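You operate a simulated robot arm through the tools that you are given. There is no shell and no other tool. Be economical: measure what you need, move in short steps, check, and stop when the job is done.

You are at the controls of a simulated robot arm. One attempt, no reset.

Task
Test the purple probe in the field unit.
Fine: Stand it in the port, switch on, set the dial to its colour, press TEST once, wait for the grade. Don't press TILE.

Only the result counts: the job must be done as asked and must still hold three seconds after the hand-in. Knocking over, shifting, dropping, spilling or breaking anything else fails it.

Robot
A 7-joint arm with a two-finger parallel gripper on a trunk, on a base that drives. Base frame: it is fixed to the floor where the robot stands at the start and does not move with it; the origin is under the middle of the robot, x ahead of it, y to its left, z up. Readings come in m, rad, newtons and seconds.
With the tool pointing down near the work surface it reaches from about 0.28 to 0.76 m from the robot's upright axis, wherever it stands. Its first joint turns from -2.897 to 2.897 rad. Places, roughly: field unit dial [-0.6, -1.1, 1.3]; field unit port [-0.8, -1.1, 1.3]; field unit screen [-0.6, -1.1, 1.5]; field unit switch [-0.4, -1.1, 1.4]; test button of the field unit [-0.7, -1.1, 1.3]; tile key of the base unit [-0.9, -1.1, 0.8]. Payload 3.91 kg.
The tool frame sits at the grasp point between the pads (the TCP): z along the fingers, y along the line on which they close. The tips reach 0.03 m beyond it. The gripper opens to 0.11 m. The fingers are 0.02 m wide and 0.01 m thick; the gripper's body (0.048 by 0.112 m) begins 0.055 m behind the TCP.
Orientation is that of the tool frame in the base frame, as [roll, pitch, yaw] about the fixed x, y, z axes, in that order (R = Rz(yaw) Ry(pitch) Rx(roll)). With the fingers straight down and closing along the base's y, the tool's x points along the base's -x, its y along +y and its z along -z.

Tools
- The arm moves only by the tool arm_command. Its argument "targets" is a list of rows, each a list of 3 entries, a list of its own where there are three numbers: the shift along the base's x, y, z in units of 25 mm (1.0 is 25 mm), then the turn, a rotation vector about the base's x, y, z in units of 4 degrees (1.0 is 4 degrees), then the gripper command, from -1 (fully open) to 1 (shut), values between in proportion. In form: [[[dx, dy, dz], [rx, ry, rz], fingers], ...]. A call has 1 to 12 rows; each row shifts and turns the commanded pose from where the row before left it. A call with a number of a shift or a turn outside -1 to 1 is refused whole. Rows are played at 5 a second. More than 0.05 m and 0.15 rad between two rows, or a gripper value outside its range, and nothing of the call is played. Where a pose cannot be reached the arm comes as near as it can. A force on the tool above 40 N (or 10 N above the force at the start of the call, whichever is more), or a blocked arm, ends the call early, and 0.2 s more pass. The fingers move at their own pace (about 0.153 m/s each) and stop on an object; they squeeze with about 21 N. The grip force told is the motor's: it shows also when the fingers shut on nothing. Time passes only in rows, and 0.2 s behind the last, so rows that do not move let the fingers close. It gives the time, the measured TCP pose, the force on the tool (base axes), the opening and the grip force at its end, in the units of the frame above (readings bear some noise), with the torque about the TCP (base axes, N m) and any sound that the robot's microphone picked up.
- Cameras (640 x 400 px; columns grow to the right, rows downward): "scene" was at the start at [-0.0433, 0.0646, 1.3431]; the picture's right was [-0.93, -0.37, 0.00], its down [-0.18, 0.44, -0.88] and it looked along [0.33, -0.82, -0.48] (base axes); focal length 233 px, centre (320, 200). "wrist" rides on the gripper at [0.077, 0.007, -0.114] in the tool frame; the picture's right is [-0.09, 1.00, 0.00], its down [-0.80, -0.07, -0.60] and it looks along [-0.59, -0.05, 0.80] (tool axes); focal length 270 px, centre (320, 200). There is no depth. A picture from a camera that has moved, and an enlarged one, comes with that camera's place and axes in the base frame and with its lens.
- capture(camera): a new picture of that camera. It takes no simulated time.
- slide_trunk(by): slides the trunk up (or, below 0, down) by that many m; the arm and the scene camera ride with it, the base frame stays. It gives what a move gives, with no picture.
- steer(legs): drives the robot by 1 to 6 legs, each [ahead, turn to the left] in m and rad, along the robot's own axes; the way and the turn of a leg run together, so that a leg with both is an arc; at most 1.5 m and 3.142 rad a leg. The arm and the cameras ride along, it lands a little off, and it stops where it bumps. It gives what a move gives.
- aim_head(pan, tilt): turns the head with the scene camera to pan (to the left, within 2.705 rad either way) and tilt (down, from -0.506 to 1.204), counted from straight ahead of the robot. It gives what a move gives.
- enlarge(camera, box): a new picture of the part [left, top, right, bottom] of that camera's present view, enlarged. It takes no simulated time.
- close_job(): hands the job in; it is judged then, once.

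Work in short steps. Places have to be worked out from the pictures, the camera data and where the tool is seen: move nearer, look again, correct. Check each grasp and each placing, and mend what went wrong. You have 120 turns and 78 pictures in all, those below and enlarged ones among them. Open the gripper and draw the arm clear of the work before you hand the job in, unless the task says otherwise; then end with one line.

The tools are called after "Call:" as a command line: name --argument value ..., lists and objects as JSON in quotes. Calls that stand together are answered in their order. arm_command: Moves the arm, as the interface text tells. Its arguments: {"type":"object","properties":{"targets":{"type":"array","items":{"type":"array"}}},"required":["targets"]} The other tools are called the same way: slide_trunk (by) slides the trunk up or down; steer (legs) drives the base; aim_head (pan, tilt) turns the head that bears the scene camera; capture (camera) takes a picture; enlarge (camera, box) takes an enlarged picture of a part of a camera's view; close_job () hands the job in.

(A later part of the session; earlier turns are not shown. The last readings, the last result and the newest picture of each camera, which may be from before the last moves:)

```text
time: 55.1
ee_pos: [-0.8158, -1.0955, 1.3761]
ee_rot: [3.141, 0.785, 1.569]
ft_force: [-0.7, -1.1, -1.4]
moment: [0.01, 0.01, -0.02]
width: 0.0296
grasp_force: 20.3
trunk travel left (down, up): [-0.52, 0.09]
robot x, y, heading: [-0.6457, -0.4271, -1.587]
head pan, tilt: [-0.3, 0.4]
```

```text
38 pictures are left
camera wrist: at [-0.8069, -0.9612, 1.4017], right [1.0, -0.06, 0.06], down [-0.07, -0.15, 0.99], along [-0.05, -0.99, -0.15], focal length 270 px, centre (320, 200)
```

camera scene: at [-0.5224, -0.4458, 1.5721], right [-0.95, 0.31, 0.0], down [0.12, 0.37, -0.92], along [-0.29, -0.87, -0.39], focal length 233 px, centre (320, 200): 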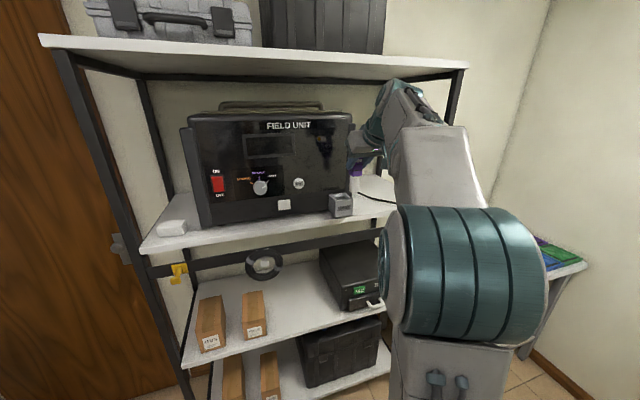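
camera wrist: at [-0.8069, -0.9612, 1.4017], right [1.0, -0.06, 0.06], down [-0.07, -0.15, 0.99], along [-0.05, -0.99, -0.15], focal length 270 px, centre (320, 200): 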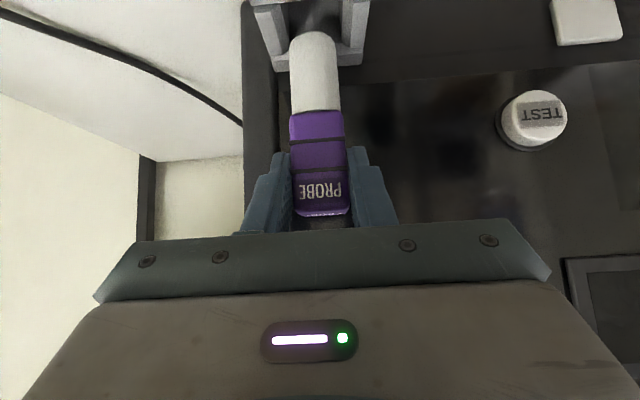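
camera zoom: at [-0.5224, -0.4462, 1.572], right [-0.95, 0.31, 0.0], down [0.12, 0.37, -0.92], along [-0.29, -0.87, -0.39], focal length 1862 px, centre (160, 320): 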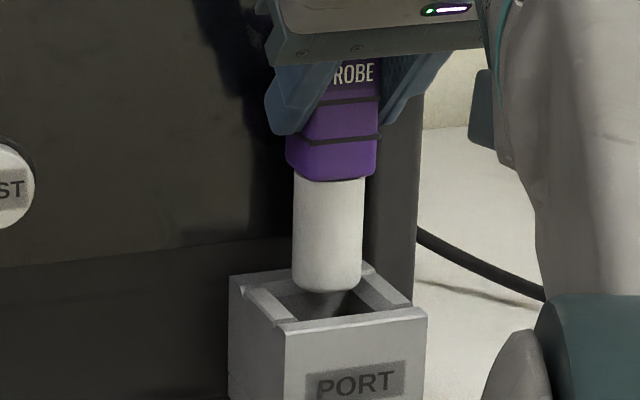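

The tip is centred within a few mm (port maybe 2–3 mm further in -x and -y). I nudge and lower into the funnel, watching the force.

Call:
arm_command --targets '[[[-0.06, -0.1, -0.2], [0, 0, 0], 1], [[0, 0, -0.3], [0, 0, 0], 1], [[0, 0, -0.3], [0, 0, 0], 1], [[0, 0, -0.3], [0, 0, 0], 1], [[0, 0, 0], [0, 0, 0], 1]]'

Call:
enlarge --camera "scene" --box '[308, 160, 372, 210]'

```text
time: 56.4
ee_pos: [-0.8138, -1.0974, 1.35]
ee_rot: [-3.141, 0.784, 1.573]
ft_force: [1.7, 7.1, -3.6]
moment: [0.63, -0.14, 0.05]
width: 0.0298
grasp_force: 20.8
trunk travel left (down, up): [-0.52, 0.09]
robot x, y, heading: [-0.6454, -0.4312, -1.589]
head pan, tilt: [-0.3, 0.4]
```

```text
8.00 times, centred on (340, 185) of scene
camera zoom: at [-0.5221, -0.4448, 1.5719], right [-0.95, 0.31, 0.0], down [0.12, 0.37, -0.92], along [-0.29, -0.88, -0.39], focal length 1862 px, centre (160, 320)
```

zoom: 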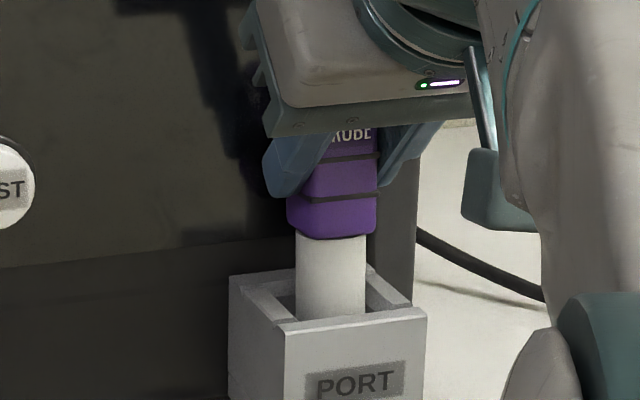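

In the funnel; a +7 N y-force says the back slope is pushing the probe forward. I shift +4 mm in y and lower a bit.

Call:
arm_command --targets '[[[0.02, 0.16, 0], [0, 0, 0], 1], [[0, 0, -0.2], [0, 0, 0], 1], [[0, 0, -0.2], [0, 0, 0], 1], [[0, 0, 0], [0, 0, 0], 1]]'

```text
time: 57.4
ee_pos: [-0.8147, -1.0955, 1.3392]
ee_rot: [-3.139, 0.785, 1.57]
ft_force: [1.0, 0.0, -1.0]
moment: [-0.02, -0.03, 0.01]
width: 0.0293
grasp_force: 21.3
trunk travel left (down, up): [-0.52, 0.09]
robot x, y, heading: [-0.6414, -0.4294, -1.59]
head pan, tilt: [-0.3, 0.4]
```

Forces cleared. I keep lowering in small steps until it seats.

Call:
arm_command --targets '[[[0, 0, -0.2], [0, 0, 0], 1], [[0, 0, -0.2], [0, 0, 0], 1], [[0, 0, 0], [0, 0, 0], 1]]'

Call:
enlarge --camera "scene" --box '[308, 160, 372, 210]'

```text
time: 58.1
ee_pos: [-0.8139, -1.0948, 1.3305]
ee_rot: [-3.141, 0.786, 1.571]
ft_force: [1.0, 0.2, -0.8]
moment: [-0.02, -0.05, 0.0]
width: 0.0298
grasp_force: 21.0
trunk travel left (down, up): [-0.52, 0.09]
robot x, y, heading: [-0.6397, -0.4327, -1.585]
head pan, tilt: [-0.3, 0.4]
```

```text
8.00 times, centred on (340, 185) of scene
camera zoom: at [-0.5224, -0.4461, 1.572], right [-0.95, 0.31, 0.0], down [0.12, 0.37, -0.92], along [-0.29, -0.87, -0.39], focal length 1862 px, centre (160, 320)
```

zoom: 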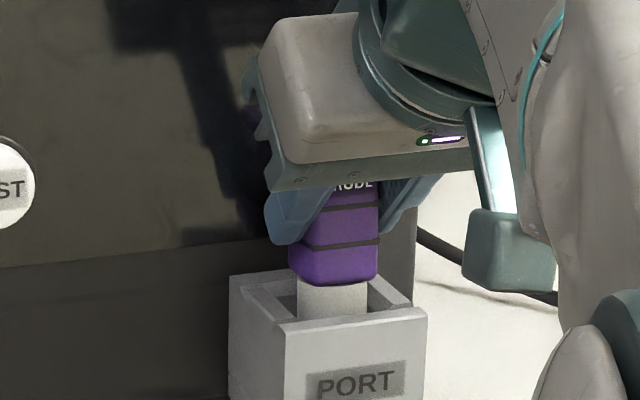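

About 1 cm of shaft still shows. Continue down.

Call:
arm_command --targets '[[[0, 0, -0.2], [0, 0, 0], 1], [[0, 0, -0.2], [0, 0, 0], 1], [[0, 0, 0], [0, 0, 0], 1]]'

```text
time: 59.0
ee_pos: [-0.8142, -1.0929, 1.3215]
ee_rot: [-3.138, 0.791, 1.571]
ft_force: [1.0, 2.2, 17.2]
moment: [-0.19, 0.0, 0.0]
width: 0.0297
grasp_force: 20.8
trunk travel left (down, up): [-0.52, 0.09]
robot x, y, heading: [-0.6411, -0.4307, -1.585]
head pan, tilt: [-0.3, 0.4]
```

17 N upward: it has bottomed. I check the picture before releasing.

Call:
arm_command --targets '[[[0, 0, 0.06], [0, 0, 0], 1], [[0, 0, 0], [0, 0, 0], 1]]'

Call:
enlarge --camera "scene" --box '[308, 160, 372, 210]'

Call:
capture --camera "wrist"

```text
time: 59.5
ee_pos: [-0.8138, -1.0933, 1.3213]
ee_rot: [-3.139, 0.788, 1.57]
ft_force: [-1.2, 2.6, 11.9]
moment: [-0.05, 0.03, 0.01]
width: 0.0298
grasp_force: 20.7
trunk travel left (down, up): [-0.52, 0.09]
robot x, y, heading: [-0.6431, -0.4347, -1.595]
head pan, tilt: [-0.3, 0.4]
```

```text
8.00 times, centred on (340, 185) of scene
camera zoom: at [-0.5221, -0.4442, 1.572], right [-0.95, 0.31, 0.0], down [0.12, 0.37, -0.92], along [-0.29, -0.88, -0.39], focal length 1862 px, centre (160, 320)
```

zoom: 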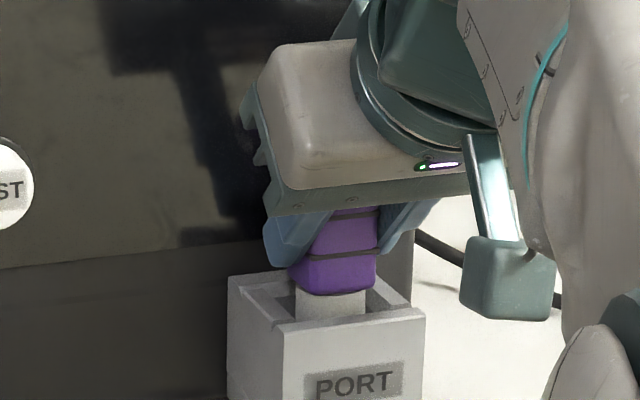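

```text
34 pictures are left
camera wrist: at [-0.8067, -0.9577, 1.3466], right [1.0, -0.06, 0.06], down [-0.07, -0.14, 0.99], along [-0.05, -0.99, -0.15], focal length 270 px, centre (320, 200)
```

wrist: 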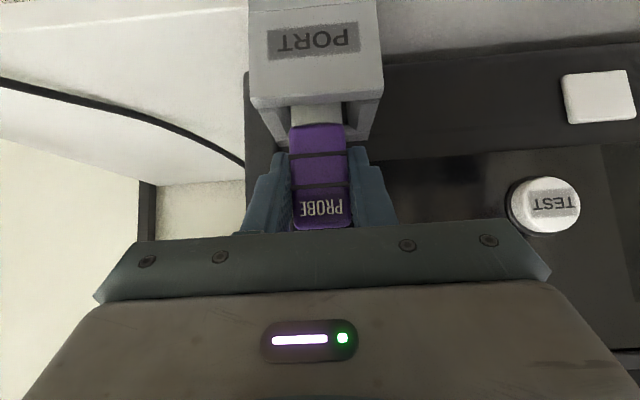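

The probe slid up slightly in the fingers, so it stands on the port's floor. I open gently to release.

Call:
arm_command --targets '[[[0, 0, 0], [0, 0, 0], 0.35], [[0, 0, 0], [0, 0, 0], 0.2], [[0, 0, 0], [0, 0, 0], 0.2]]'

Call:
capture --camera "wrist"

```text
time: 60.4
ee_pos: [-0.8148, -1.0934, 1.3211]
ee_rot: [-3.141, 0.786, 1.571]
ft_force: [0.3, 0.3, 0.1]
moment: [0.01, -0.03, 0.0]
width: 0.0438
grasp_force: 0.0
trunk travel left (down, up): [-0.52, 0.09]
robot x, y, heading: [-0.6431, -0.4295, -1.587]
head pan, tilt: [-0.3, 0.4]
```

```text
33 pictures are left
camera wrist: at [-0.8066, -0.9593, 1.346], right [1.0, -0.06, 0.06], down [-0.07, -0.15, 0.99], along [-0.05, -0.99, -0.15], focal length 270 px, centre (320, 200)
```

wrist: 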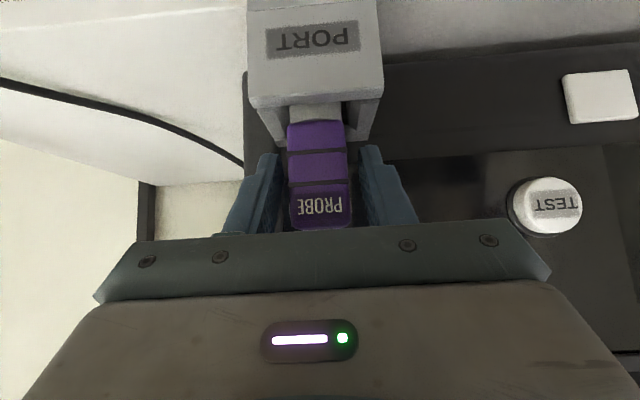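

Released and standing. I draw back along the tool axis.

Call:
arm_command --targets '[[[0, 0.6, 0.6], [0, 0, 0], 0.2], [[0, 0.8, 0.8], [0, 0, 0], 0.2], [[0, 0.8, 0.8], [0, 0, 0], 0.2], [[0, 1, 0.5], [0, 0, 0], 0.2], [[0, 1, 0.0], [0, 0, 0], 0.2], [[0, 1, 0], [0, 0, 0], 0.2], [[0, 1, 0], [0, 0, 0], 0.2]]'

Call:
capture --camera "wrist"

Call:
capture --camera "scene"

```text
time: 62.0
ee_pos: [-0.8145, -0.9392, 1.3885]
ee_rot: [-3.141, 0.787, 1.572]
ft_force: [0.1, 0.8, 0.0]
moment: [0.01, 0.01, 0.02]
width: 0.0439
grasp_force: 0.0
trunk travel left (down, up): [-0.52, 0.09]
robot x, y, heading: [-0.6435, -0.4294, -1.586]
head pan, tilt: [-0.3, 0.4]
```

```text
32 pictures are left
camera wrist: at [-0.8066, -0.8016, 1.4145], right [1.0, -0.06, 0.06], down [-0.07, -0.14, 0.99], along [-0.05, -0.99, -0.15], focal length 270 px, centre (320, 200)
```

wrist: 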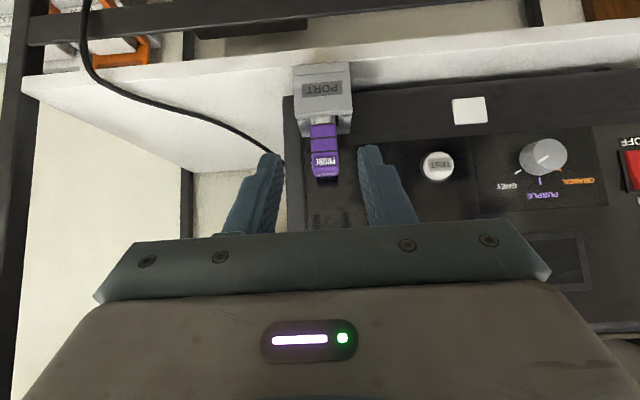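

```text
31 pictures are left
camera scene: at [-0.5222, -0.4453, 1.572], right [-0.95, 0.31, 0.0], down [0.12, 0.37, -0.92], along [-0.29, -0.88, -0.39], focal length 233 px, centre (320, 200)
```

scene: 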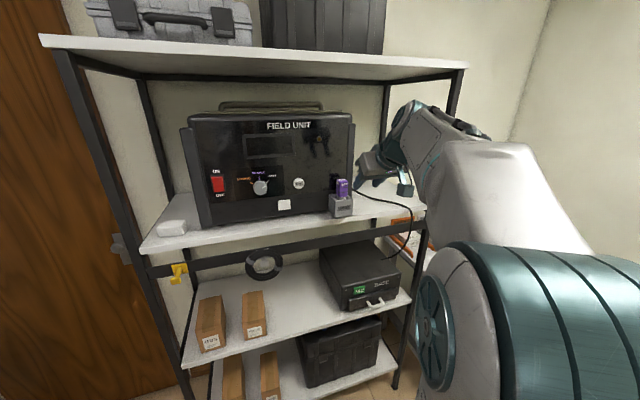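

The probe stands well in the port. From two views: knob ≈ (-0.558, -1.11, 1.335), switch ≈ (-0.448, -1.125, 1.355), TEST ≈ (-0.674, -1.115, 1.335). I level the tool to point straight at the panel while moving towards the switch, gripper shut.

Call:
arm_command --targets '[[[0.9, 0.3, 0.3], [-0.9375, 0, 0], 1], [[0.9, 0.3, 0.2], [-0.9375, 0, 0], 1], [[0.9, 0, 0], [-0.9375, 0, 0], 1], [[0.9, 0, 0], [-0.9375, 0, 0], 1], [[0.9, 0, 0], [-0.9375, 0, 0], 1], [[0.9, 0, 0], [-0.9375, 0, 0], 1], [[0.9, 0, 0], [-0.9375, 0, 0], 1], [[0.9, 0, 0], [-0.9375, 0, 0], 1], [[0.9, 0, 0], [-0.9375, 0, 0], 1], [[0.9, 0, 0], [-0.9375, 0, 0], 1], [[0.9, 0, 0], [-0.9375, 0, 0], 1], [[0.9, 0, 0], [-0.9375, 0, 0], 1]]'

Call:
capture --camera "wrist"

Call:
capture --camera "scene"

```text
time: 64.5
ee_pos: [-0.5332, -0.9261, 1.3943]
ee_rot: [2.321, 1.55, 0.789]
ft_force: [-0.2, -0.1, 0.0]
moment: [0.0, -0.01, 0.0]
width: 0.0
grasp_force: 20.6
trunk travel left (down, up): [-0.52, 0.09]
robot x, y, heading: [-0.643, -0.4347, -1.587]
head pan, tilt: [-0.3, 0.4]
```

```text
30 pictures are left
camera wrist: at [-0.5289, -0.8096, 1.3182], right [0.99, 0.04, 0.1], down [-0.11, 0.58, 0.81], along [-0.03, -0.81, 0.58], focal length 270 px, centre (320, 200)
```

wrist: 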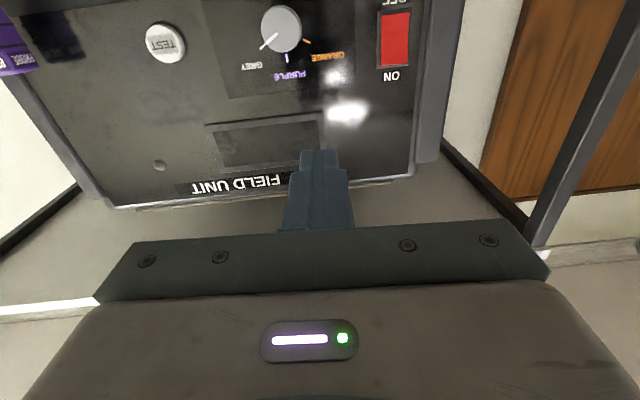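

```text
29 pictures are left
camera scene: at [-0.5172, -0.4477, 1.572], right [-0.97, 0.26, 0.0], down [0.1, 0.38, -0.92], along [-0.24, -0.89, -0.39], focal length 233 px, centre (320, 200)
```

scene: 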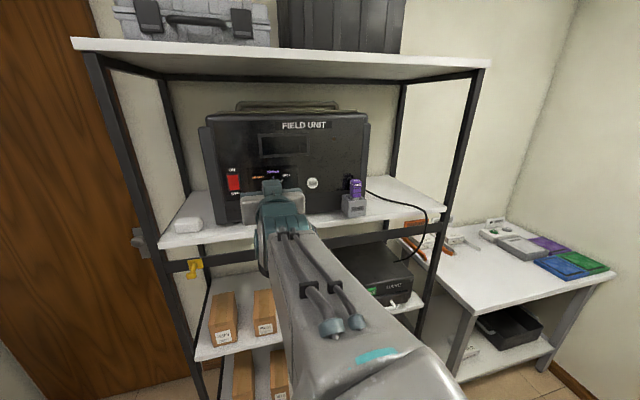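

Tool is nearly level (about 2° of yaw off, which I correct). Switch recomputed at ≈(-0.445, ·, 1.353), so the ON half is at z≈1.367. I go to a pre-press point in front of it.

Call:
arm_command --targets '[[[0.87, 0, -0.26], [-0.2, 0, -0.57], 1], [[0.87, 0, -0.26], [0, 0, 0], 1], [[0.87, -0.8, -0.26], [0, 0, 0], 1], [[0.87, -0.8, -0.26], [0, 0, 0], 1], [[0, -0.8, 0], [0, 0, 0], 1], [[0, -0.8, 0], [0, 0, 0], 1], [[0, 0, 0], [0, 0, 0], 1]]'

Call:
capture --camera "wrist"

Call:
enlarge --camera "scene" --box '[200, 130, 328, 220]'

```text
time: 65.0
ee_pos: [-0.4408, -0.9162, 1.3623]
ee_rot: [2.345, 1.463, 0.973]
ft_force: [-1.2, -0.5, 0.3]
moment: [0.0, 0.02, 0.07]
width: 0.0001
grasp_force: 21.1
trunk travel left (down, up): [-0.52, 0.09]
robot x, y, heading: [-0.6459, -0.4333, -1.591]
head pan, tilt: [-0.3, 0.4]
stopped in row 2: the arm was blocked; the commanded pose is now the measured one
```

```text
28 pictures are left
camera wrist: at [-0.4526, -0.7959, 1.2941], right [0.97, 0.19, 0.16], down [-0.24, 0.5, 0.84], along [0.07, -0.85, 0.52], focal length 270 px, centre (320, 200)
```

wrist: 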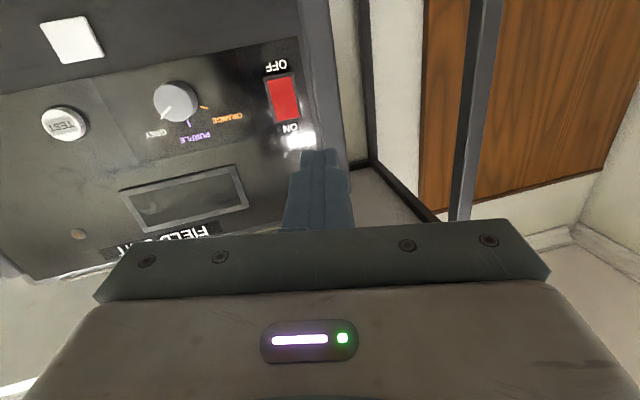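

```text
4.44 times, centred on (264, 175) of scene
camera zoom: at [-0.5212, -0.4464, 1.5722], right [-0.96, 0.28, 0.0], down [0.11, 0.37, -0.92], along [-0.26, -0.88, -0.39], focal length 1034 px, centre (569, 311)
```

zoom: 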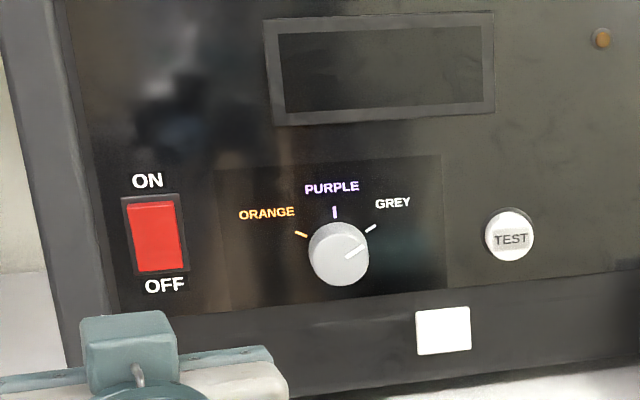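

The arm was blocked short of the pose, probably a wrist joint limit because the elbow is high (trunk up). I back off slightly and lower the trunk so the forearm comes level.

Call:
arm_command --targets '[[[0, 0.8, 0], [0, 0, 0], 1], [[0, 0.8, 0], [0, 0, 0], 1]]'

Call:
slide_trunk --by -0.3

```text
time: 65.8
ee_pos: [-0.4554, -0.8935, 1.342]
ee_rot: [2.443, 1.397, 1.05]
ft_force: [-0.1, -0.6, 0.0]
moment: [-0.01, -0.01, 0.03]
width: 0.0003
grasp_force: 20.6
trunk travel left (down, up): [-0.52, 0.09]
robot x, y, heading: [-0.6453, -0.4313, -1.586]
head pan, tilt: [-0.3, 0.4]
stopped in row 2: the arm was blocked; the commanded pose is now the measured one
```

```text
time: 68.8
ee_pos: [-0.468, -0.9135, 1.0206]
ee_rot: [2.497, 1.329, 1.091]
ft_force: [0.2, -0.9, -0.5]
moment: [-0.03, -0.01, 0.01]
width: 0.0
grasp_force: 20.7
trunk travel left (down, up): [-0.22, 0.39]
robot x, y, heading: [-0.6436, -0.4312, -1.591]
head pan, tilt: [-0.3, 0.4]
```

TCP now 1.02 with the trunk lowered. I raise the arm 0.3 m, staying in front of the shelf, and level the tool on the way.

Call:
arm_command --targets '[[[0, 0.6, 0.9], [0, 0, 0], 1], [[0, 0.6, 1], [0, 0, 0], 1], [[0, 0, 1], [0, 0, 0], 1], [[0, 0, 1], [0, 0, 0], 1], [[0, 0, 1], [-0.36, 0.23, -0.29], 1], [[0, 0, 1], [-0.36, 0.23, -0.29], 1], [[0, 0, 1], [-0.36, 0.23, -0.29], 1], [[0, 0, 1], [-0.36, 0.23, -0.29], 1], [[0, 0, 1], [-0.36, 0.23, -0.29], 1], [[0, 0, 1], [-0.36, 0.23, -0.29], 1], [[0, 0, 1], [-0.36, 0.23, -0.29], 1], [[0, 0, 1], [-0.36, 0.23, -0.29], 1]]'

```text
time: 69.4
ee_pos: [-0.482, -0.9186, 1.0225]
ee_rot: [2.558, 1.228, 1.135]
ft_force: [0.2, 0.6, -0.1]
moment: [-0.02, 0.01, 0.01]
width: 0.0
grasp_force: 21.2
trunk travel left (down, up): [-0.22, 0.39]
robot x, y, heading: [-0.6432, -0.429, -1.59]
head pan, tilt: [-0.3, 0.4]
stopped in row 2: the arm was blocked; the commanded pose is now the measured one
```

Blocked again. I look at the arm's configuration.

Call:
aim_head --pan -0.1 --tilt 0.8

Call:
capture --camera "scene"

```text
time: 70.3
ee_pos: [-0.4811, -0.9176, 1.0273]
ee_rot: [2.553, 1.231, 1.135]
ft_force: [0.0, 0.4, -0.8]
moment: [0.01, -0.01, -0.01]
width: 0.0
grasp_force: 21.2
trunk travel left (down, up): [-0.22, 0.39]
robot x, y, heading: [-0.6454, -0.4287, -1.592]
head pan, tilt: [-0.099, 0.799]
```

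```text
26 pictures are left
camera scene: at [-0.5028, -0.438, 1.2369], right [-0.99, 0.12, 0.0], down [0.08, 0.71, -0.7], along [-0.08, -0.69, -0.72], focal length 233 px, centre (320, 200)
```

scene: 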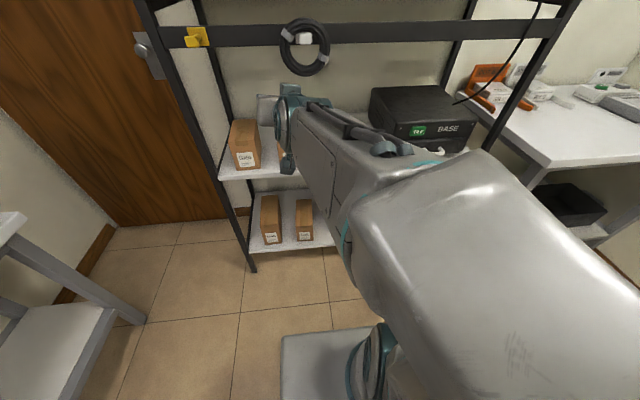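

The elbow is high at the right with the wrist at its bend limit. I tilt the tool back down about 30° to free the wrist, straighten the yaw, and then raise.

Call:
arm_command --targets '[[[0, 0.2, 0], [0.95, 0, 0], 1], [[0, 0.2, 0], [0.95, 0, 0], 1], [[0, 0.2, 0.2], [0.95, 0.2, -0.4], 1], [[0, 0.2, 0.5], [0.95, 0.2, -0.4], 1], [[0, 0.2, 0.8], [0.95, 0.2, -0.4], 1], [[0, 0.2, 1], [0.95, 0.2, -0.4], 1], [[0, 0.2, 1], [0, 0.2, -0.4], 1], [[0, 0.2, 1], [0, 0.2, -0.4], 1], [[0, 0, 1], [0, 0, 0], 1], [[0, 0, 1], [0, 0, 0], 1]]'

```text
time: 72.5
ee_pos: [-0.4815, -0.876, 1.1908]
ee_rot: [2.953, 0.878, 1.31]
ft_force: [0.3, 0.8, -0.7]
moment: [0.0, 0.02, 0.0]
width: 0.0
grasp_force: 20.7
trunk travel left (down, up): [-0.22, 0.39]
robot x, y, heading: [-0.6424, -0.4272, -1.59]
head pan, tilt: [-0.099, 0.799]
```

Freed. I continue raising to z≈1.37.

Call:
arm_command --targets '[[[0, 0, 1], [0, 0, 0], 1], [[0, 0, 1], [0, 0, 0], 1], [[0, 0, 1], [0, 0, 0], 1], [[0, 0, 1], [0, 0, 0], 1], [[0, 0, 1], [0, 0, 0], 1], [[0, 0, 1], [0, 0, 0], 1], [[0, 0, 1], [0, 0, 0], 1]]'

```text
time: 74.1
ee_pos: [-0.4794, -0.8728, 1.3253]
ee_rot: [2.955, 0.877, 1.311]
ft_force: [-0.5, 0.6, 1.4]
moment: [-0.03, 0.01, -0.01]
width: 0.0
grasp_force: 21.0
out of reach, approached as far as the arm can: row 6, 7
trunk travel left (down, up): [-0.22, 0.39]
robot x, y, heading: [-0.6441, -0.4285, -1.593]
head pan, tilt: [-0.099, 0.799]
```

Near the top of reach with the tilted wrist; levelling the tool will lower the wrist. I level it now in place.

Call:
arm_command --targets '[[[0, 0, 0], [-0.81, 0.18, 0.085], 1], [[0, 0, 0], [-0.81, 0.18, 0.085], 1], [[0, 0, 0], [-0.81, 0.18, 0.085], 1], [[0, 0, 0], [-0.81, 0.18, 0.085], 1], [[0, 0, 0], [-0.81, 0.18, 0.085], 1], [[0, 0, 0], [-0.81, 0.18, 0.085], 1], [[0, 0, 0], [-0.81, 0.18, 0.085], 1], [[0, 0, 0], [-0.81, 0.18, 0.085], 1], [[0, 0, 0], [-0.81, 0.18, 0.085], 1], [[0, 0, 0], [-0.81, 0.18, 0.085], 1], [[0, 0, 0], [-0.81, 0.18, 0.085], 1], [[0, 0, 0], [-0.81, 0.18, 0.085], 1]]'

Call:
capture --camera "scene"

```text
time: 76.7
ee_pos: [-0.4783, -0.8745, 1.3243]
ee_rot: [0.444, 1.566, -1.122]
ft_force: [0.0, 0.1, -0.5]
moment: [-0.03, -0.03, 0.03]
width: 0.0
grasp_force: 21.0
trunk travel left (down, up): [-0.22, 0.39]
robot x, y, heading: [-0.6401, -0.4321, -1.591]
head pan, tilt: [-0.099, 0.799]
```

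```text
25 pictures are left
camera scene: at [-0.5027, -0.438, 1.2369], right [-0.99, 0.12, 0.0], down [0.08, 0.71, -0.7], along [-0.08, -0.69, -0.72], focal length 233 px, centre (320, 200)
```

scene: 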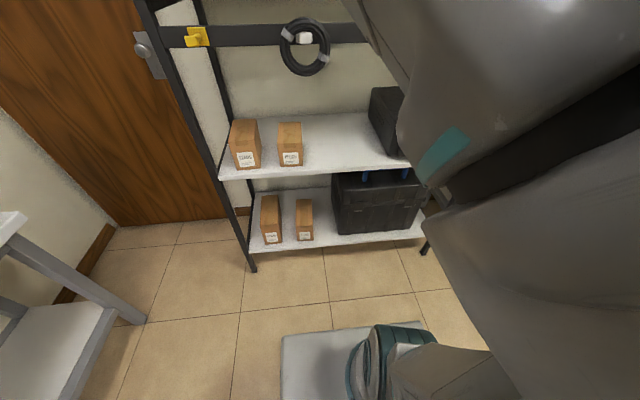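

The tool is level now. I move to the pre-press point in front of the ON half: (-0.446, -1.04, 1.368).

Call:
arm_command --targets '[[[0.3, 0, 0.4], [0, 0, 0], 1], [[0.3, 0, 0.4], [0, 0, 0], 1], [[0.3, -0.4, 0.4], [0, 0, 0], 1], [[0.3, -0.9, 0.4], [0, 0, 0], 1], [[0.1, -0.9, 0.1], [0, 0, 0], 1], [[0, -0.9, 0], [0, 0, 0], 1], [[0, -0.9, 0], [0, 0, 0], 1], [[0, -0.9, 0], [0, 0, 0], 1], [[0, -0.9, 0], [0, 0, 0], 1], [[0, 0, 0], [0, 0, 0], 1]]'

Call:
capture --camera "wrist"

```text
time: 78.9
ee_pos: [-0.4452, -1.0195, 1.3677]
ee_rot: [0.539, 1.569, -1.028]
ft_force: [0.2, -0.2, -0.9]
moment: [-0.03, -0.01, -0.02]
width: 0.0002
grasp_force: 21.0
trunk travel left (down, up): [-0.22, 0.39]
robot x, y, heading: [-0.6422, -0.426, -1.587]
head pan, tilt: [-0.099, 0.799]
```

```text
24 pictures are left
camera wrist: at [-0.4384, -0.9056, 1.2893], right [1.0, 0.0, 0.09], down [-0.07, 0.6, 0.8], along [-0.05, -0.8, 0.59], focal length 270 px, centre (320, 200)
```

wrist: 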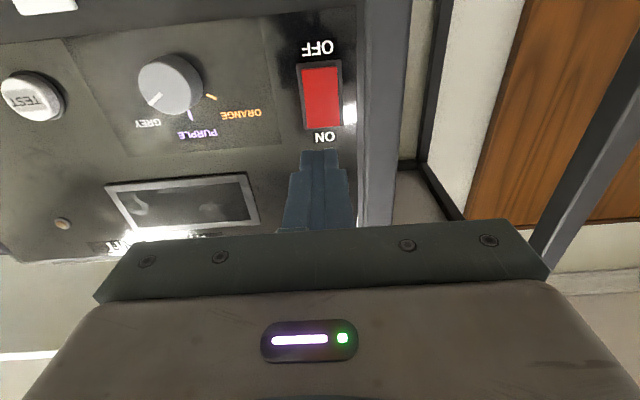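

The switch spans z 1.327–1.373 at x≈-0.443. I aim at z≈1.362 and advance with the shut fingertips until contact.

Call:
arm_command --targets '[[[0.08, -0.5, -0.2], [0, 0, 0], 1], [[0, -0.6, 0], [0, 0, 0], 1], [[0, -0.6, 0], [0, 0, 0], 1], [[0, -0.4, 0], [0, 0, 0], 1], [[0, -0.2, 0], [0, 0, 0], 1], [[0, -0.2, 0], [0, 0, 0], 1]]'

Call:
capture --camera "wrist"

```text
time: 80.3
ee_pos: [-0.4428, -1.081, 1.3631]
ee_rot: [0.511, 1.568, -1.054]
ft_force: [-0.3, -0.4, -0.6]
moment: [0.0, 0.04, 0.02]
width: 0.0001
grasp_force: 21.4
trunk travel left (down, up): [-0.22, 0.39]
robot x, y, heading: [-0.642, -0.4322, -1.587]
head pan, tilt: [-0.099, 0.799]
```

```text
23 pictures are left
camera wrist: at [-0.436, -0.967, 1.2846], right [1.0, 0.0, 0.09], down [-0.07, 0.6, 0.8], along [-0.05, -0.8, 0.59], focal length 270 px, centre (320, 200)
```

wrist: 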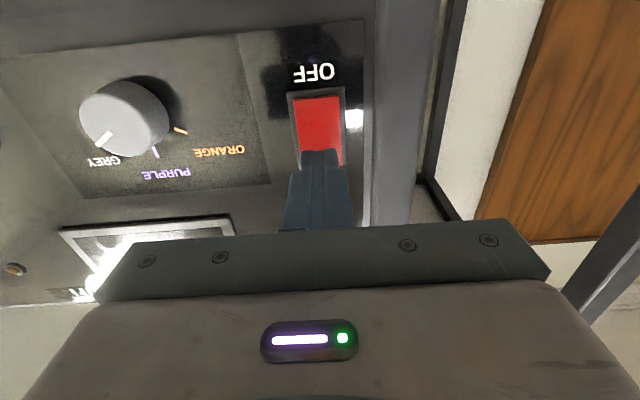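

Tip is over the ON half, about to touch. I advance slowly.

Call:
arm_command --targets '[[[0, -0.2, 0], [0, 0, 0], 1], [[0, -0.2, 0], [0, 0, 0], 1], [[0, -0.2, 0], [0, 0, 0], 1], [[0, -0.2, 0], [0, 0, 0], 1]]'

```text
time: 81.3
ee_pos: [-0.4466, -1.0997, 1.3541]
ee_rot: [0.5, 1.568, -1.065]
ft_force: [0.5, 0.4, -0.5]
moment: [-0.03, 0.02, -0.04]
width: 0.0
grasp_force: 21.0
out of reach, approached as far as the arm can: row 2, 4
trunk travel left (down, up): [-0.22, 0.39]
robot x, y, heading: [-0.6459, -0.432, -1.59]
head pan, tilt: [-0.099, 0.799]
```

The arm is fully stretched there. I draw the arm back 0.125 m and drive the base 0.1 m closer.

Call:
arm_command --targets '[[[0, 1, 0], [0, 0, 0], 1], [[0, 1, 0.1], [0, 0, 0], 1], [[0, 1, 0.1], [0, 0, 0], 1], [[0, 1, 0.1], [0, 0, 0], 1], [[0, 1, 0], [0, 0, 0], 1]]'

Call:
steer --legs '[[0.1, 0]]'

Call:
capture --camera "wrist"

```text
time: 82.5
ee_pos: [-0.4301, -0.9994, 1.4042]
ee_rot: [0.871, 1.567, -0.694]
ft_force: [-0.2, 0.2, 1.1]
moment: [0.0, 0.01, 0.03]
width: 0.0
grasp_force: 21.2
out of reach, approached as far as the arm can: row 1, 2, 3, 4, 5
trunk travel left (down, up): [-0.22, 0.39]
robot x, y, heading: [-0.6432, -0.4331, -1.591]
head pan, tilt: [-0.099, 0.799]
```

```text
time: 83.6
ee_pos: [-0.4309, -1.0982, 1.4049]
ee_rot: [0.825, 1.571, -0.74]
ft_force: [-0.3, 0.3, -0.1]
moment: [0.0, 0.03, -0.02]
width: 0.0
grasp_force: 21.3
trunk travel left (down, up): [-0.22, 0.39]
robot x, y, heading: [-0.6445, -0.5315, -1.588]
head pan, tilt: [-0.099, 0.799]
```

```text
22 pictures are left
camera wrist: at [-0.4243, -0.9832, 1.3272], right [1.0, 0.01, 0.09], down [-0.08, 0.6, 0.8], along [-0.05, -0.8, 0.59], focal length 270 px, centre (320, 200)
```

wrist: 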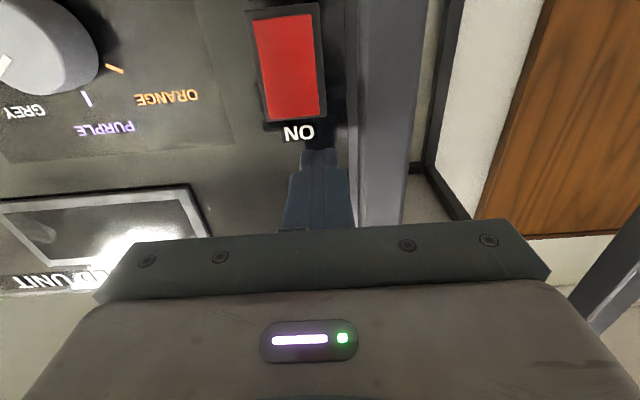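

Reach is limited by stretch upward (shoulder now low). I lower and pull back the arm a little before raising the trunk part way.

Call:
arm_command --targets '[[[0, 0.5, -0.5], [0, 0, 0], 1], [[0, 0.8, -0.8], [0, 0, 0], 1], [[0, 0.8, -0.8], [0, 0, 0], 1], [[0, 0.8, -0.8], [0, 0, 0], 1], [[0, 0.8, -0.8], [0, 0, 0], 1]]'

Call:
slide_trunk --by 0.12

```text
time: 84.8
ee_pos: [-0.393, -1.0474, 1.4145]
ee_rot: [1.123, 1.57, -0.444]
ft_force: [0.2, -1.6, 0.0]
moment: [0.0, -0.03, 0.03]
width: 0.0
grasp_force: 20.6
out of reach, approached as far as the arm can: row 1, 2, 3, 4, 5
trunk travel left (down, up): [-0.22, 0.39]
robot x, y, heading: [-0.6441, -0.5267, -1.586]
head pan, tilt: [-0.099, 0.799]
```

```text
time: 86.3
ee_pos: [-0.3925, -1.0465, 1.5347]
ee_rot: [1.153, 1.569, -0.412]
ft_force: [0.5, 0.0, 0.1]
moment: [0.03, 0.02, 0.0]
width: 0.0
grasp_force: 21.0
trunk travel left (down, up): [-0.34, 0.27]
robot x, y, heading: [-0.6443, -0.5306, -1.588]
head pan, tilt: [-0.099, 0.799]
```

It drifted sideways, so a joint limit is active, not stretch. I look at the arm.

Call:
aim_head --pan -0.2 --tilt 0.3

Call:
capture --camera "scene"

```text
time: 87.2
ee_pos: [-0.3935, -1.0479, 1.5327]
ee_rot: [1.133, 1.569, -0.435]
ft_force: [-0.5, -0.1, -0.7]
moment: [-0.03, 0.02, 0.02]
width: 0.0
grasp_force: 20.8
trunk travel left (down, up): [-0.34, 0.27]
robot x, y, heading: [-0.6447, -0.5329, -1.586]
head pan, tilt: [-0.201, 0.3]
```

```text
21 pictures are left
camera scene: at [-0.5152, -0.5476, 1.4012], right [-0.98, 0.22, 0.0], down [0.06, 0.29, -0.95], along [-0.21, -0.93, -0.3], focal length 233 px, centre (320, 200)
```

scene: 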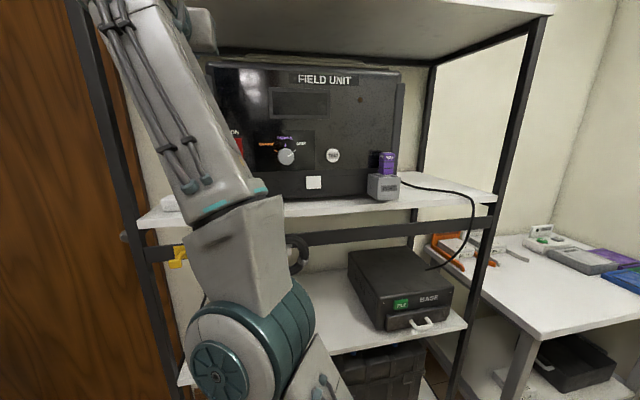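

The arm is nearly straight up (singular) and the wrist is close to the top shelf. I back the base off 0.25 m into open space before reshaping the arm.

Call:
steer --legs '[[-0.2, 0]]'

Call:
arm_command --targets '[[[-0.3, 0, -0.6], [0.5, 0, 0], 1], [[-0.5, 0, -0.6], [0.9, 0, 0], 1], [[-0.5, 0, -0.8], [0.9, 0, 0], 1], [[-0.5, 0, -0.8], [0.9, 0, 0], 1], [[-0.5, 0, -0.8], [0.9, 0, 0], 1], [[-0.5, 0, -0.8], [0.9, 0, 0], 1], [[-0.5, 0, -0.8], [0.9, 0, 0], 1], [[-0.5, 0, -0.8], [0.9, 0, 0], 1]]'

```text
time: 88.8
ee_pos: [-0.3908, -0.8507, 1.533]
ee_rot: [1.04, 1.569, -0.529]
ft_force: [0.4, 0.9, 0.1]
moment: [-0.03, -0.01, -0.04]
width: 0.0001
grasp_force: 20.9
trunk travel left (down, up): [-0.34, 0.27]
robot x, y, heading: [-0.6449, -0.3318, -1.59]
head pan, tilt: [-0.201, 0.3]
```

```text
time: 90.6
ee_pos: [-0.4632, -0.8755, 1.4426]
ee_rot: [3.136, 1.095, 1.567]
ft_force: [-0.1, -0.1, -0.3]
moment: [-0.01, 0.04, -0.02]
width: 0.0
grasp_force: 20.7
out of reach, approached as far as the arm can: row 1, 2, 3, 4, 5, 6, 7, 8
trunk travel left (down, up): [-0.34, 0.27]
robot x, y, heading: [-0.64, -0.332, -1.593]
head pan, tilt: [-0.201, 0.3]
```

It's moving the right way. I continue down and inwards, toward in front of the robot.

Call:
arm_command --targets '[[[-0.4, 0.5, -0.8], [0.5, 0, 0], 1], [[-0.4, 0.5, -0.8], [0.5, 0, 0], 1], [[-0.4, 0.5, -0.8], [0.5, 0, 0], 1], [[-0.4, 0.5, -0.8], [0.5, 0, 0], 1], [[-0.4, 0.3, -0.8], [0.5, 0, 0], 1], [[-0.4, 0.3, -0.8], [0, 0, 0], 1], [[-0.4, 0, -0.8], [0, 0, 0], 1], [[-0.4, 0, -0.8], [0, 0, 0], 1]]'

Call:
capture --camera "scene"

```text
time: 92.4
ee_pos: [-0.5162, -0.8749, 1.4155]
ee_rot: [3.138, 0.918, 1.567]
ft_force: [-0.4, 0.3, 0.0]
moment: [0.04, -0.02, -0.02]
width: 0.0001
grasp_force: 20.9
out of reach, approached as far as the arm can: row 1, 2, 3, 4, 5, 6, 7, 8
trunk travel left (down, up): [-0.34, 0.27]
robot x, y, heading: [-0.6439, -0.3302, -1.591]
head pan, tilt: [-0.201, 0.3]
```

```text
20 pictures are left
camera scene: at [-0.5118, -0.35, 1.4013], right [-0.98, 0.22, 0.0], down [0.06, 0.29, -0.96], along [-0.21, -0.93, -0.3], focal length 233 px, centre (320, 200)
```

scene: 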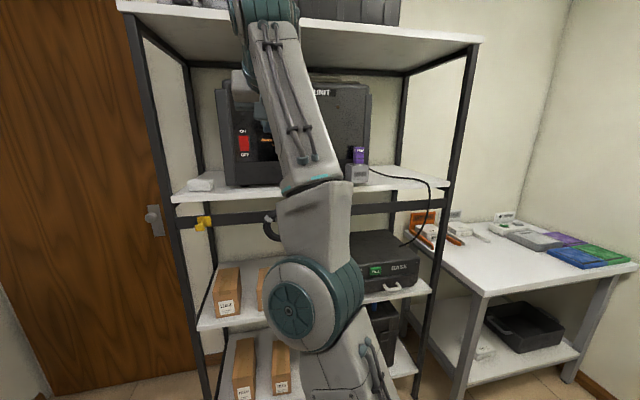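

The elbow is now low and forward, a folded-over configuration stuck near a joint limit at about 14° left bearing (first joint limit would fit exactly). I test by moving left and inwards, which should then be free.

Call:
arm_command --targets '[[[0.8, 0, 0], [0, 0, 0], 1], [[0.8, 0, 0], [0, 0, 0], 1], [[0.8, 0.3, 0], [0, 0, 0], 1], [[0.8, 0.3, 0], [0, 0, 0], 1], [[0.8, 0.6, 0], [0, 0, 0], 1], [[0.8, 0.6, 0], [0, 0, 0], 1], [[0, 0.6, 0], [0, 0, 0], 1], [[0, 0, 0], [0, 0, 0], 1]]'

```text
time: 94.2
ee_pos: [-0.3908, -0.8087, 1.4098]
ee_rot: [3.138, 0.92, 1.567]
ft_force: [1.3, -1.0, -0.2]
moment: [0.0, -0.03, -0.01]
width: 0.0
grasp_force: 20.7
out of reach, approached as far as the arm can: row 2, 5, 7
trunk travel left (down, up): [-0.34, 0.27]
robot x, y, heading: [-0.6431, -0.3315, -1.589]
head pan, tilt: [-0.201, 0.3]
```

It follows freely on the left side. I test lowering and drawing in from here.

Call:
arm_command --targets '[[[0, 0.4, -0.5], [0, 0, 0], 1], [[0, 0.4, -0.8], [0, 0, 0], 1], [[0, 0.4, -0.8], [0, 0, 0], 1], [[0, 0.4, -0.8], [0, 0, 0], 1], [[0, 0.4, -0.8], [0, 0, 0], 1], [[0, 0, 0], [0, 0, 0], 1]]'

Call:
capture --camera "scene"

```text
time: 95.6
ee_pos: [-0.3748, -0.8007, 1.4047]
ee_rot: [3.138, 0.923, 1.568]
ft_force: [0.3, 0.5, 0.2]
moment: [0.01, 0.03, -0.01]
width: 0.0
grasp_force: 20.9
out of reach, approached as far as the arm can: row 1, 2, 3, 4, 5
trunk travel left (down, up): [-0.34, 0.27]
robot x, y, heading: [-0.6418, -0.3346, -1.592]
head pan, tilt: [-0.201, 0.3]
```

```text
19 pictures are left
camera scene: at [-0.5116, -0.3499, 1.4013], right [-0.98, 0.22, 0.0], down [0.06, 0.29, -0.96], along [-0.21, -0.93, -0.3], focal length 233 px, centre (320, 200)
```

scene: 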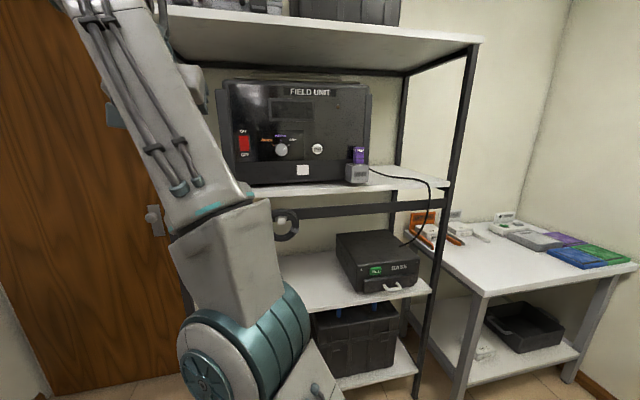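

Lowering is barred because the elbow hangs in front (second-joint limit). I need to flip the elbow back through a straight arm, with free room around: I turn right to face -x, away from the shelf.

Call:
steer --legs '[[0, -1.55]]'

Call:
aim_head --pan 0.1 --tilt 0.5

Call:
capture --camera "scene"

```text
time: 99.8
ee_pos: [-1.1028, -0.614, 1.4055]
ee_rot: [3.139, 0.92, 0.029]
ft_force: [-0.3, -0.5, 0.5]
moment: [-0.04, 0.0, -0.01]
width: 0.0
grasp_force: 21.4
trunk travel left (down, up): [-0.34, 0.27]
robot x, y, heading: [-0.6408, -0.3305, -3.131]
head pan, tilt: [-0.201, 0.3]
```

```text
time: 100.6
ee_pos: [-1.1031, -0.6146, 1.4043]
ee_rot: [3.137, 0.921, 0.03]
ft_force: [0.1, -0.5, 0.3]
moment: [0.03, 0.01, 0.01]
width: 0.0
grasp_force: 21.6
trunk travel left (down, up): [-0.34, 0.27]
robot x, y, heading: [-0.6423, -0.3356, -3.132]
head pan, tilt: [0.099, 0.499]
```

```text
18 pictures are left
camera scene: at [-0.6551, -0.4916, 1.3829], right [-0.11, 0.99, 0.0], down [0.48, 0.05, -0.88], along [-0.87, -0.1, -0.48], focal length 233 px, centre (320, 200)
```

scene: 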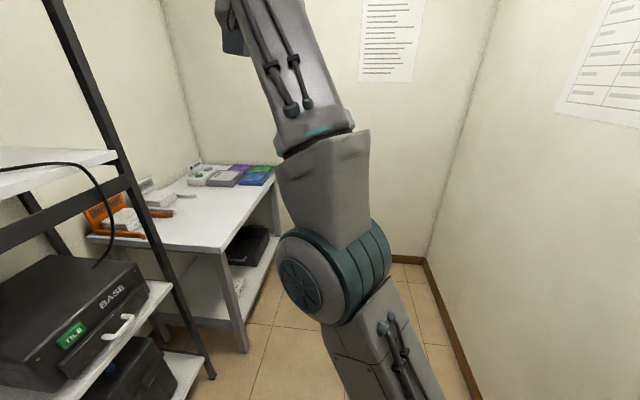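

The arm is almost straight, reaching up. I swing it forward and down as a straight arm while levelling the tool, so that the elbow cannot hang below and must fold upward on return.

Call:
arm_command --targets '[[[-0.8, 0, -0.3], [0, 0.9, 0], 1], [[-0.8, 0, -0.3], [0, 0.9, 0], 1], [[-0.9, 0.1, -0.5], [0, 0.9, 0], 1], [[-0.9, 0.2, -0.6], [0, 0.9, 0], 1], [[-0.9, 0.3, -0.7], [0, 0.9, 0], 1], [[-0.9, 0.3, -0.8], [0, 0.9, 0], 1], [[-0.9, 0.3, -0.9], [0, 0.9, 0], 1], [[-0.9, 0.3, -1], [0, 0.9, 0], 1], [[-0.6, 0.3, -1], [0, 0.9, 0], 1], [[-0.4, 0.3, -1], [0, 0.9, 0], 1], [[-0.2, 0.3, -1], [0, 0.9, 0], 1], [[0, 0.3, -1], [0, 0.9, 0], 1]]'

Call:
capture --camera "scene"

```text
time: 103.2
ee_pos: [-1.4302, -0.632, 1.3336]
ee_rot: [-0.197, 1.464, 2.972]
ft_force: [0.1, -0.4, 0.2]
moment: [-0.03, 0.02, 0.01]
width: 0.0
grasp_force: 20.8
out of reach, approached as far as the arm can: row 1, 2, 3, 4, 5, 6, 7, 8, 9, 10, 11, 12
trunk travel left (down, up): [-0.34, 0.27]
robot x, y, heading: [-0.6449, -0.3295, -3.129]
head pan, tilt: [0.099, 0.499]
```

```text
17 pictures are left
camera scene: at [-0.6553, -0.4918, 1.3829], right [-0.11, 0.99, 0.0], down [0.48, 0.05, -0.88], along [-0.87, -0.1, -0.48], focal length 233 px, centre (320, 200)
```

scene: 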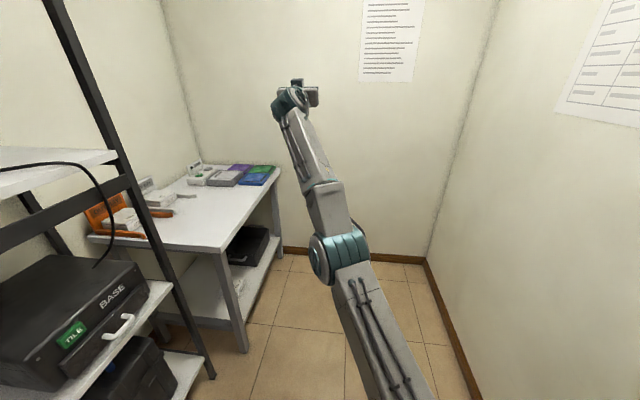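

The arm is straight and extended. I swing it lower and to centre, then begin to draw in.

Call:
arm_command --targets '[[[0, 0.6, -0.9], [0, 0, 0], 1], [[0, 0.6, -0.9], [0, 0, 0], 1], [[0, 0.6, -0.9], [0, 0, 0], 1], [[0, 0.6, -0.9], [0, 0, 0], 1], [[0, 0.6, -0.9], [0, 0, 0], 1], [[0.2, 0.6, -0.9], [0, 0, 0], 1], [[0.3, 0.6, -0.9], [0, 0, 0], 1], [[0.5, 0.6, -0.9], [0, 0, 0], 1], [[0.8, 0.4, -0.5], [0, -0.5, 0], 1], [[0.8, 0, -0.5], [0, -0.9, 0], 1], [[0.8, 0, 0], [0, -0.9, 0], 1], [[0.8, 0, 0], [0, -0.9, 0], 1]]'

Call:
capture --camera "scene"

```text
time: 105.8
ee_pos: [-1.4965, -0.5746, 1.2308]
ee_rot: [-3.023, 1.447, 0.144]
ft_force: [0.3, 0.2, -0.2]
moment: [-0.01, 0.01, -0.01]
width: 0.0002
grasp_force: 21.3
out of reach, approached as far as the arm can: row 1, 2, 3, 4, 5, 6, 7, 8, 9, 10, 11, 12
trunk travel left (down, up): [-0.34, 0.27]
robot x, y, heading: [-0.6427, -0.3316, -3.126]
head pan, tilt: [0.099, 0.499]
```

```text
16 pictures are left
camera scene: at [-0.6551, -0.4917, 1.3829], right [-0.11, 0.99, 0.0], down [0.48, 0.05, -0.88], along [-0.87, -0.1, -0.48], focal length 233 px, centre (320, 200)
```

scene: 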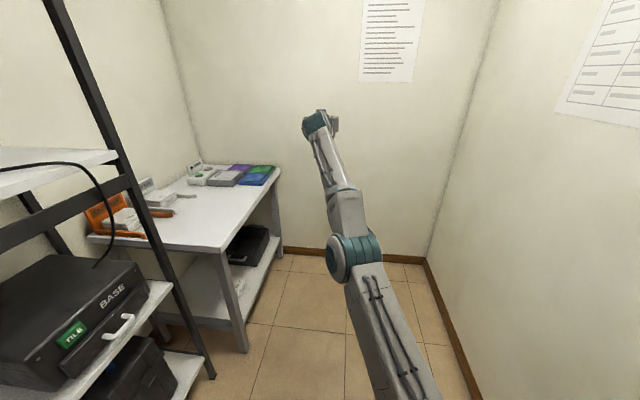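

It's swinging down as wished. I continue down and inward.

Call:
arm_command --targets '[[[0.3, 0.5, -1], [0, 0, 0], 1], [[0.3, 0.5, -1], [0, 0, 0], 1], [[0.3, 0.5, -1], [0, 0, 0], 1], [[0.3, 0.5, -1], [0, 0, 0], 1], [[0.3, 0.5, -1], [0, 0, 0], 1], [[0.3, 0.5, -1], [0, 0, 0], 1], [[0.3, 0.5, -1], [0, 0, 0], 1], [[0.3, 0.5, -1], [0, 0, 0], 1], [[0.3, 0, -1], [0, 0, 0], 1], [[0.3, 0, -1], [0, 0, 0], 1], [[0.3, 0, -1], [0, 0, 0], 1], [[0.3, 0, -1], [0, 0, 0], 1]]'

```text
time: 108.4
ee_pos: [-1.596, -0.5363, 1.007]
ee_rot: [-3.016, 1.451, 0.153]
ft_force: [-0.3, -0.8, 0.1]
moment: [0.0, 0.0, -0.02]
width: 0.0
grasp_force: 21.1
out of reach, approached as far as the arm can: row 1, 2, 3, 4, 5, 6, 7, 8, 9, 10, 11, 12
trunk travel left (down, up): [-0.34, 0.27]
robot x, y, heading: [-0.6419, -0.3352, -3.126]
head pan, tilt: [0.099, 0.499]
```

Still straight and now nearly horizontal. I command lower and clearly inward.

Call:
arm_command --targets '[[[0.5, 0.3, -1], [0, 0, 0], 1], [[0.5, 0.3, -1], [0, 0, 0], 1], [[0.5, 0.3, -1], [0, 0, 0], 1], [[0.5, 0.3, -1], [0, 0, 0], 1], [[0.8, 0.3, -0.6], [0, 0, 0], 1], [[0.8, 0.3, -0.6], [0, 0, 0], 1], [[0.8, 0, -0.4], [0, 0, 0], 1], [[0.8, 0, -0.4], [0, 0, 0], 1], [[0.8, 0, 0], [0, 0, 0], 1], [[0.8, 0, 0], [0, 0, 0], 1], [[0.8, 0, 0], [0, 0, 0], 1], [[0.8, 0, 0], [0, 0, 0], 1]]'

Call:
capture --camera "scene"

```text
time: 111.0
ee_pos: [-1.603, -0.5603, 0.8624]
ee_rot: [-2.945, 1.425, 0.2]
ft_force: [0.4, -0.1, 0.7]
moment: [0.0, 0.01, -0.04]
width: 0.0
grasp_force: 20.8
out of reach, approached as far as the arm can: row 1, 2, 3, 4, 5, 6, 7, 8, 9, 10, 11, 12
trunk travel left (down, up): [-0.34, 0.27]
robot x, y, heading: [-0.6413, -0.3309, -3.128]
head pan, tilt: [0.099, 0.499]
```

```text
15 pictures are left
camera scene: at [-0.6545, -0.4921, 1.3828], right [-0.11, 0.99, 0.0], down [0.48, 0.05, -0.88], along [-0.87, -0.1, -0.48], focal length 233 px, centre (320, 200)
```

scene: 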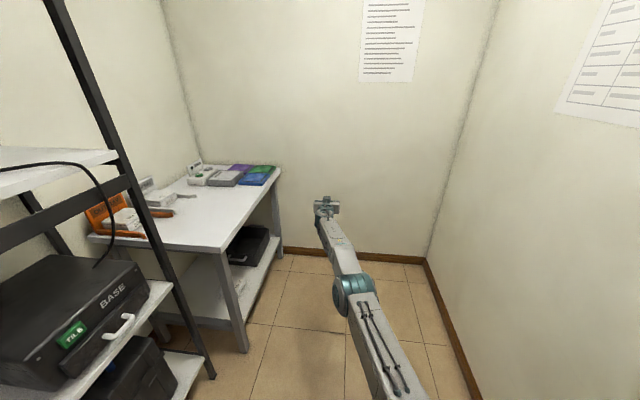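

Arm is straight out low. Now I pull straight back towards the robot, raising slightly.

Call:
arm_command --targets '[[[1, 0, 0], [0, -0.3, 0], 1], [[1, 0, 0], [0, -0.3, 0], 1], [[1, 0, 0], [0, -0.3, 0], 1], [[1, 0, 0], [0, -0.3, 0], 1], [[1, 0, 0], [0, -0.3, 0], 1], [[1, 0, 0], [0, -0.3, 0], 1], [[1, 0, 0], [0, -0.3, 0], 1], [[1, 0, 0], [0, -0.3, 0], 1], [[1, 0, 0], [0, -0.3, 0], 1], [[1, 0, 0], [0, -0.3, 0], 1]]'

Call:
capture --camera "scene"

```text
time: 113.2
ee_pos: [-1.3794, -0.5623, 0.863]
ee_rot: [-3.116, 1.24, 0.057]
ft_force: [0.1, 0.5, 0.2]
moment: [0.02, -0.01, 0.0]
width: 0.0
grasp_force: 21.2
out of reach, approached as far as the arm can: row 1, 2
trunk travel left (down, up): [-0.34, 0.27]
robot x, y, heading: [-0.6445, -0.3299, -3.128]
head pan, tilt: [0.099, 0.499]
```

```text
14 pictures are left
camera scene: at [-0.6552, -0.4916, 1.3829], right [-0.11, 0.99, 0.0], down [0.48, 0.05, -0.88], along [-0.87, -0.1, -0.48], focal length 233 px, centre (320, 200)
```

scene: 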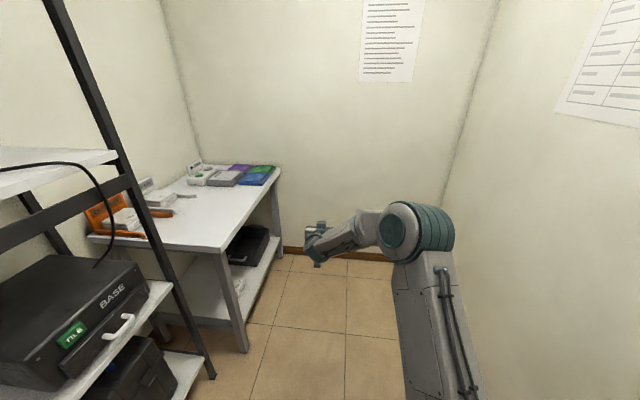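

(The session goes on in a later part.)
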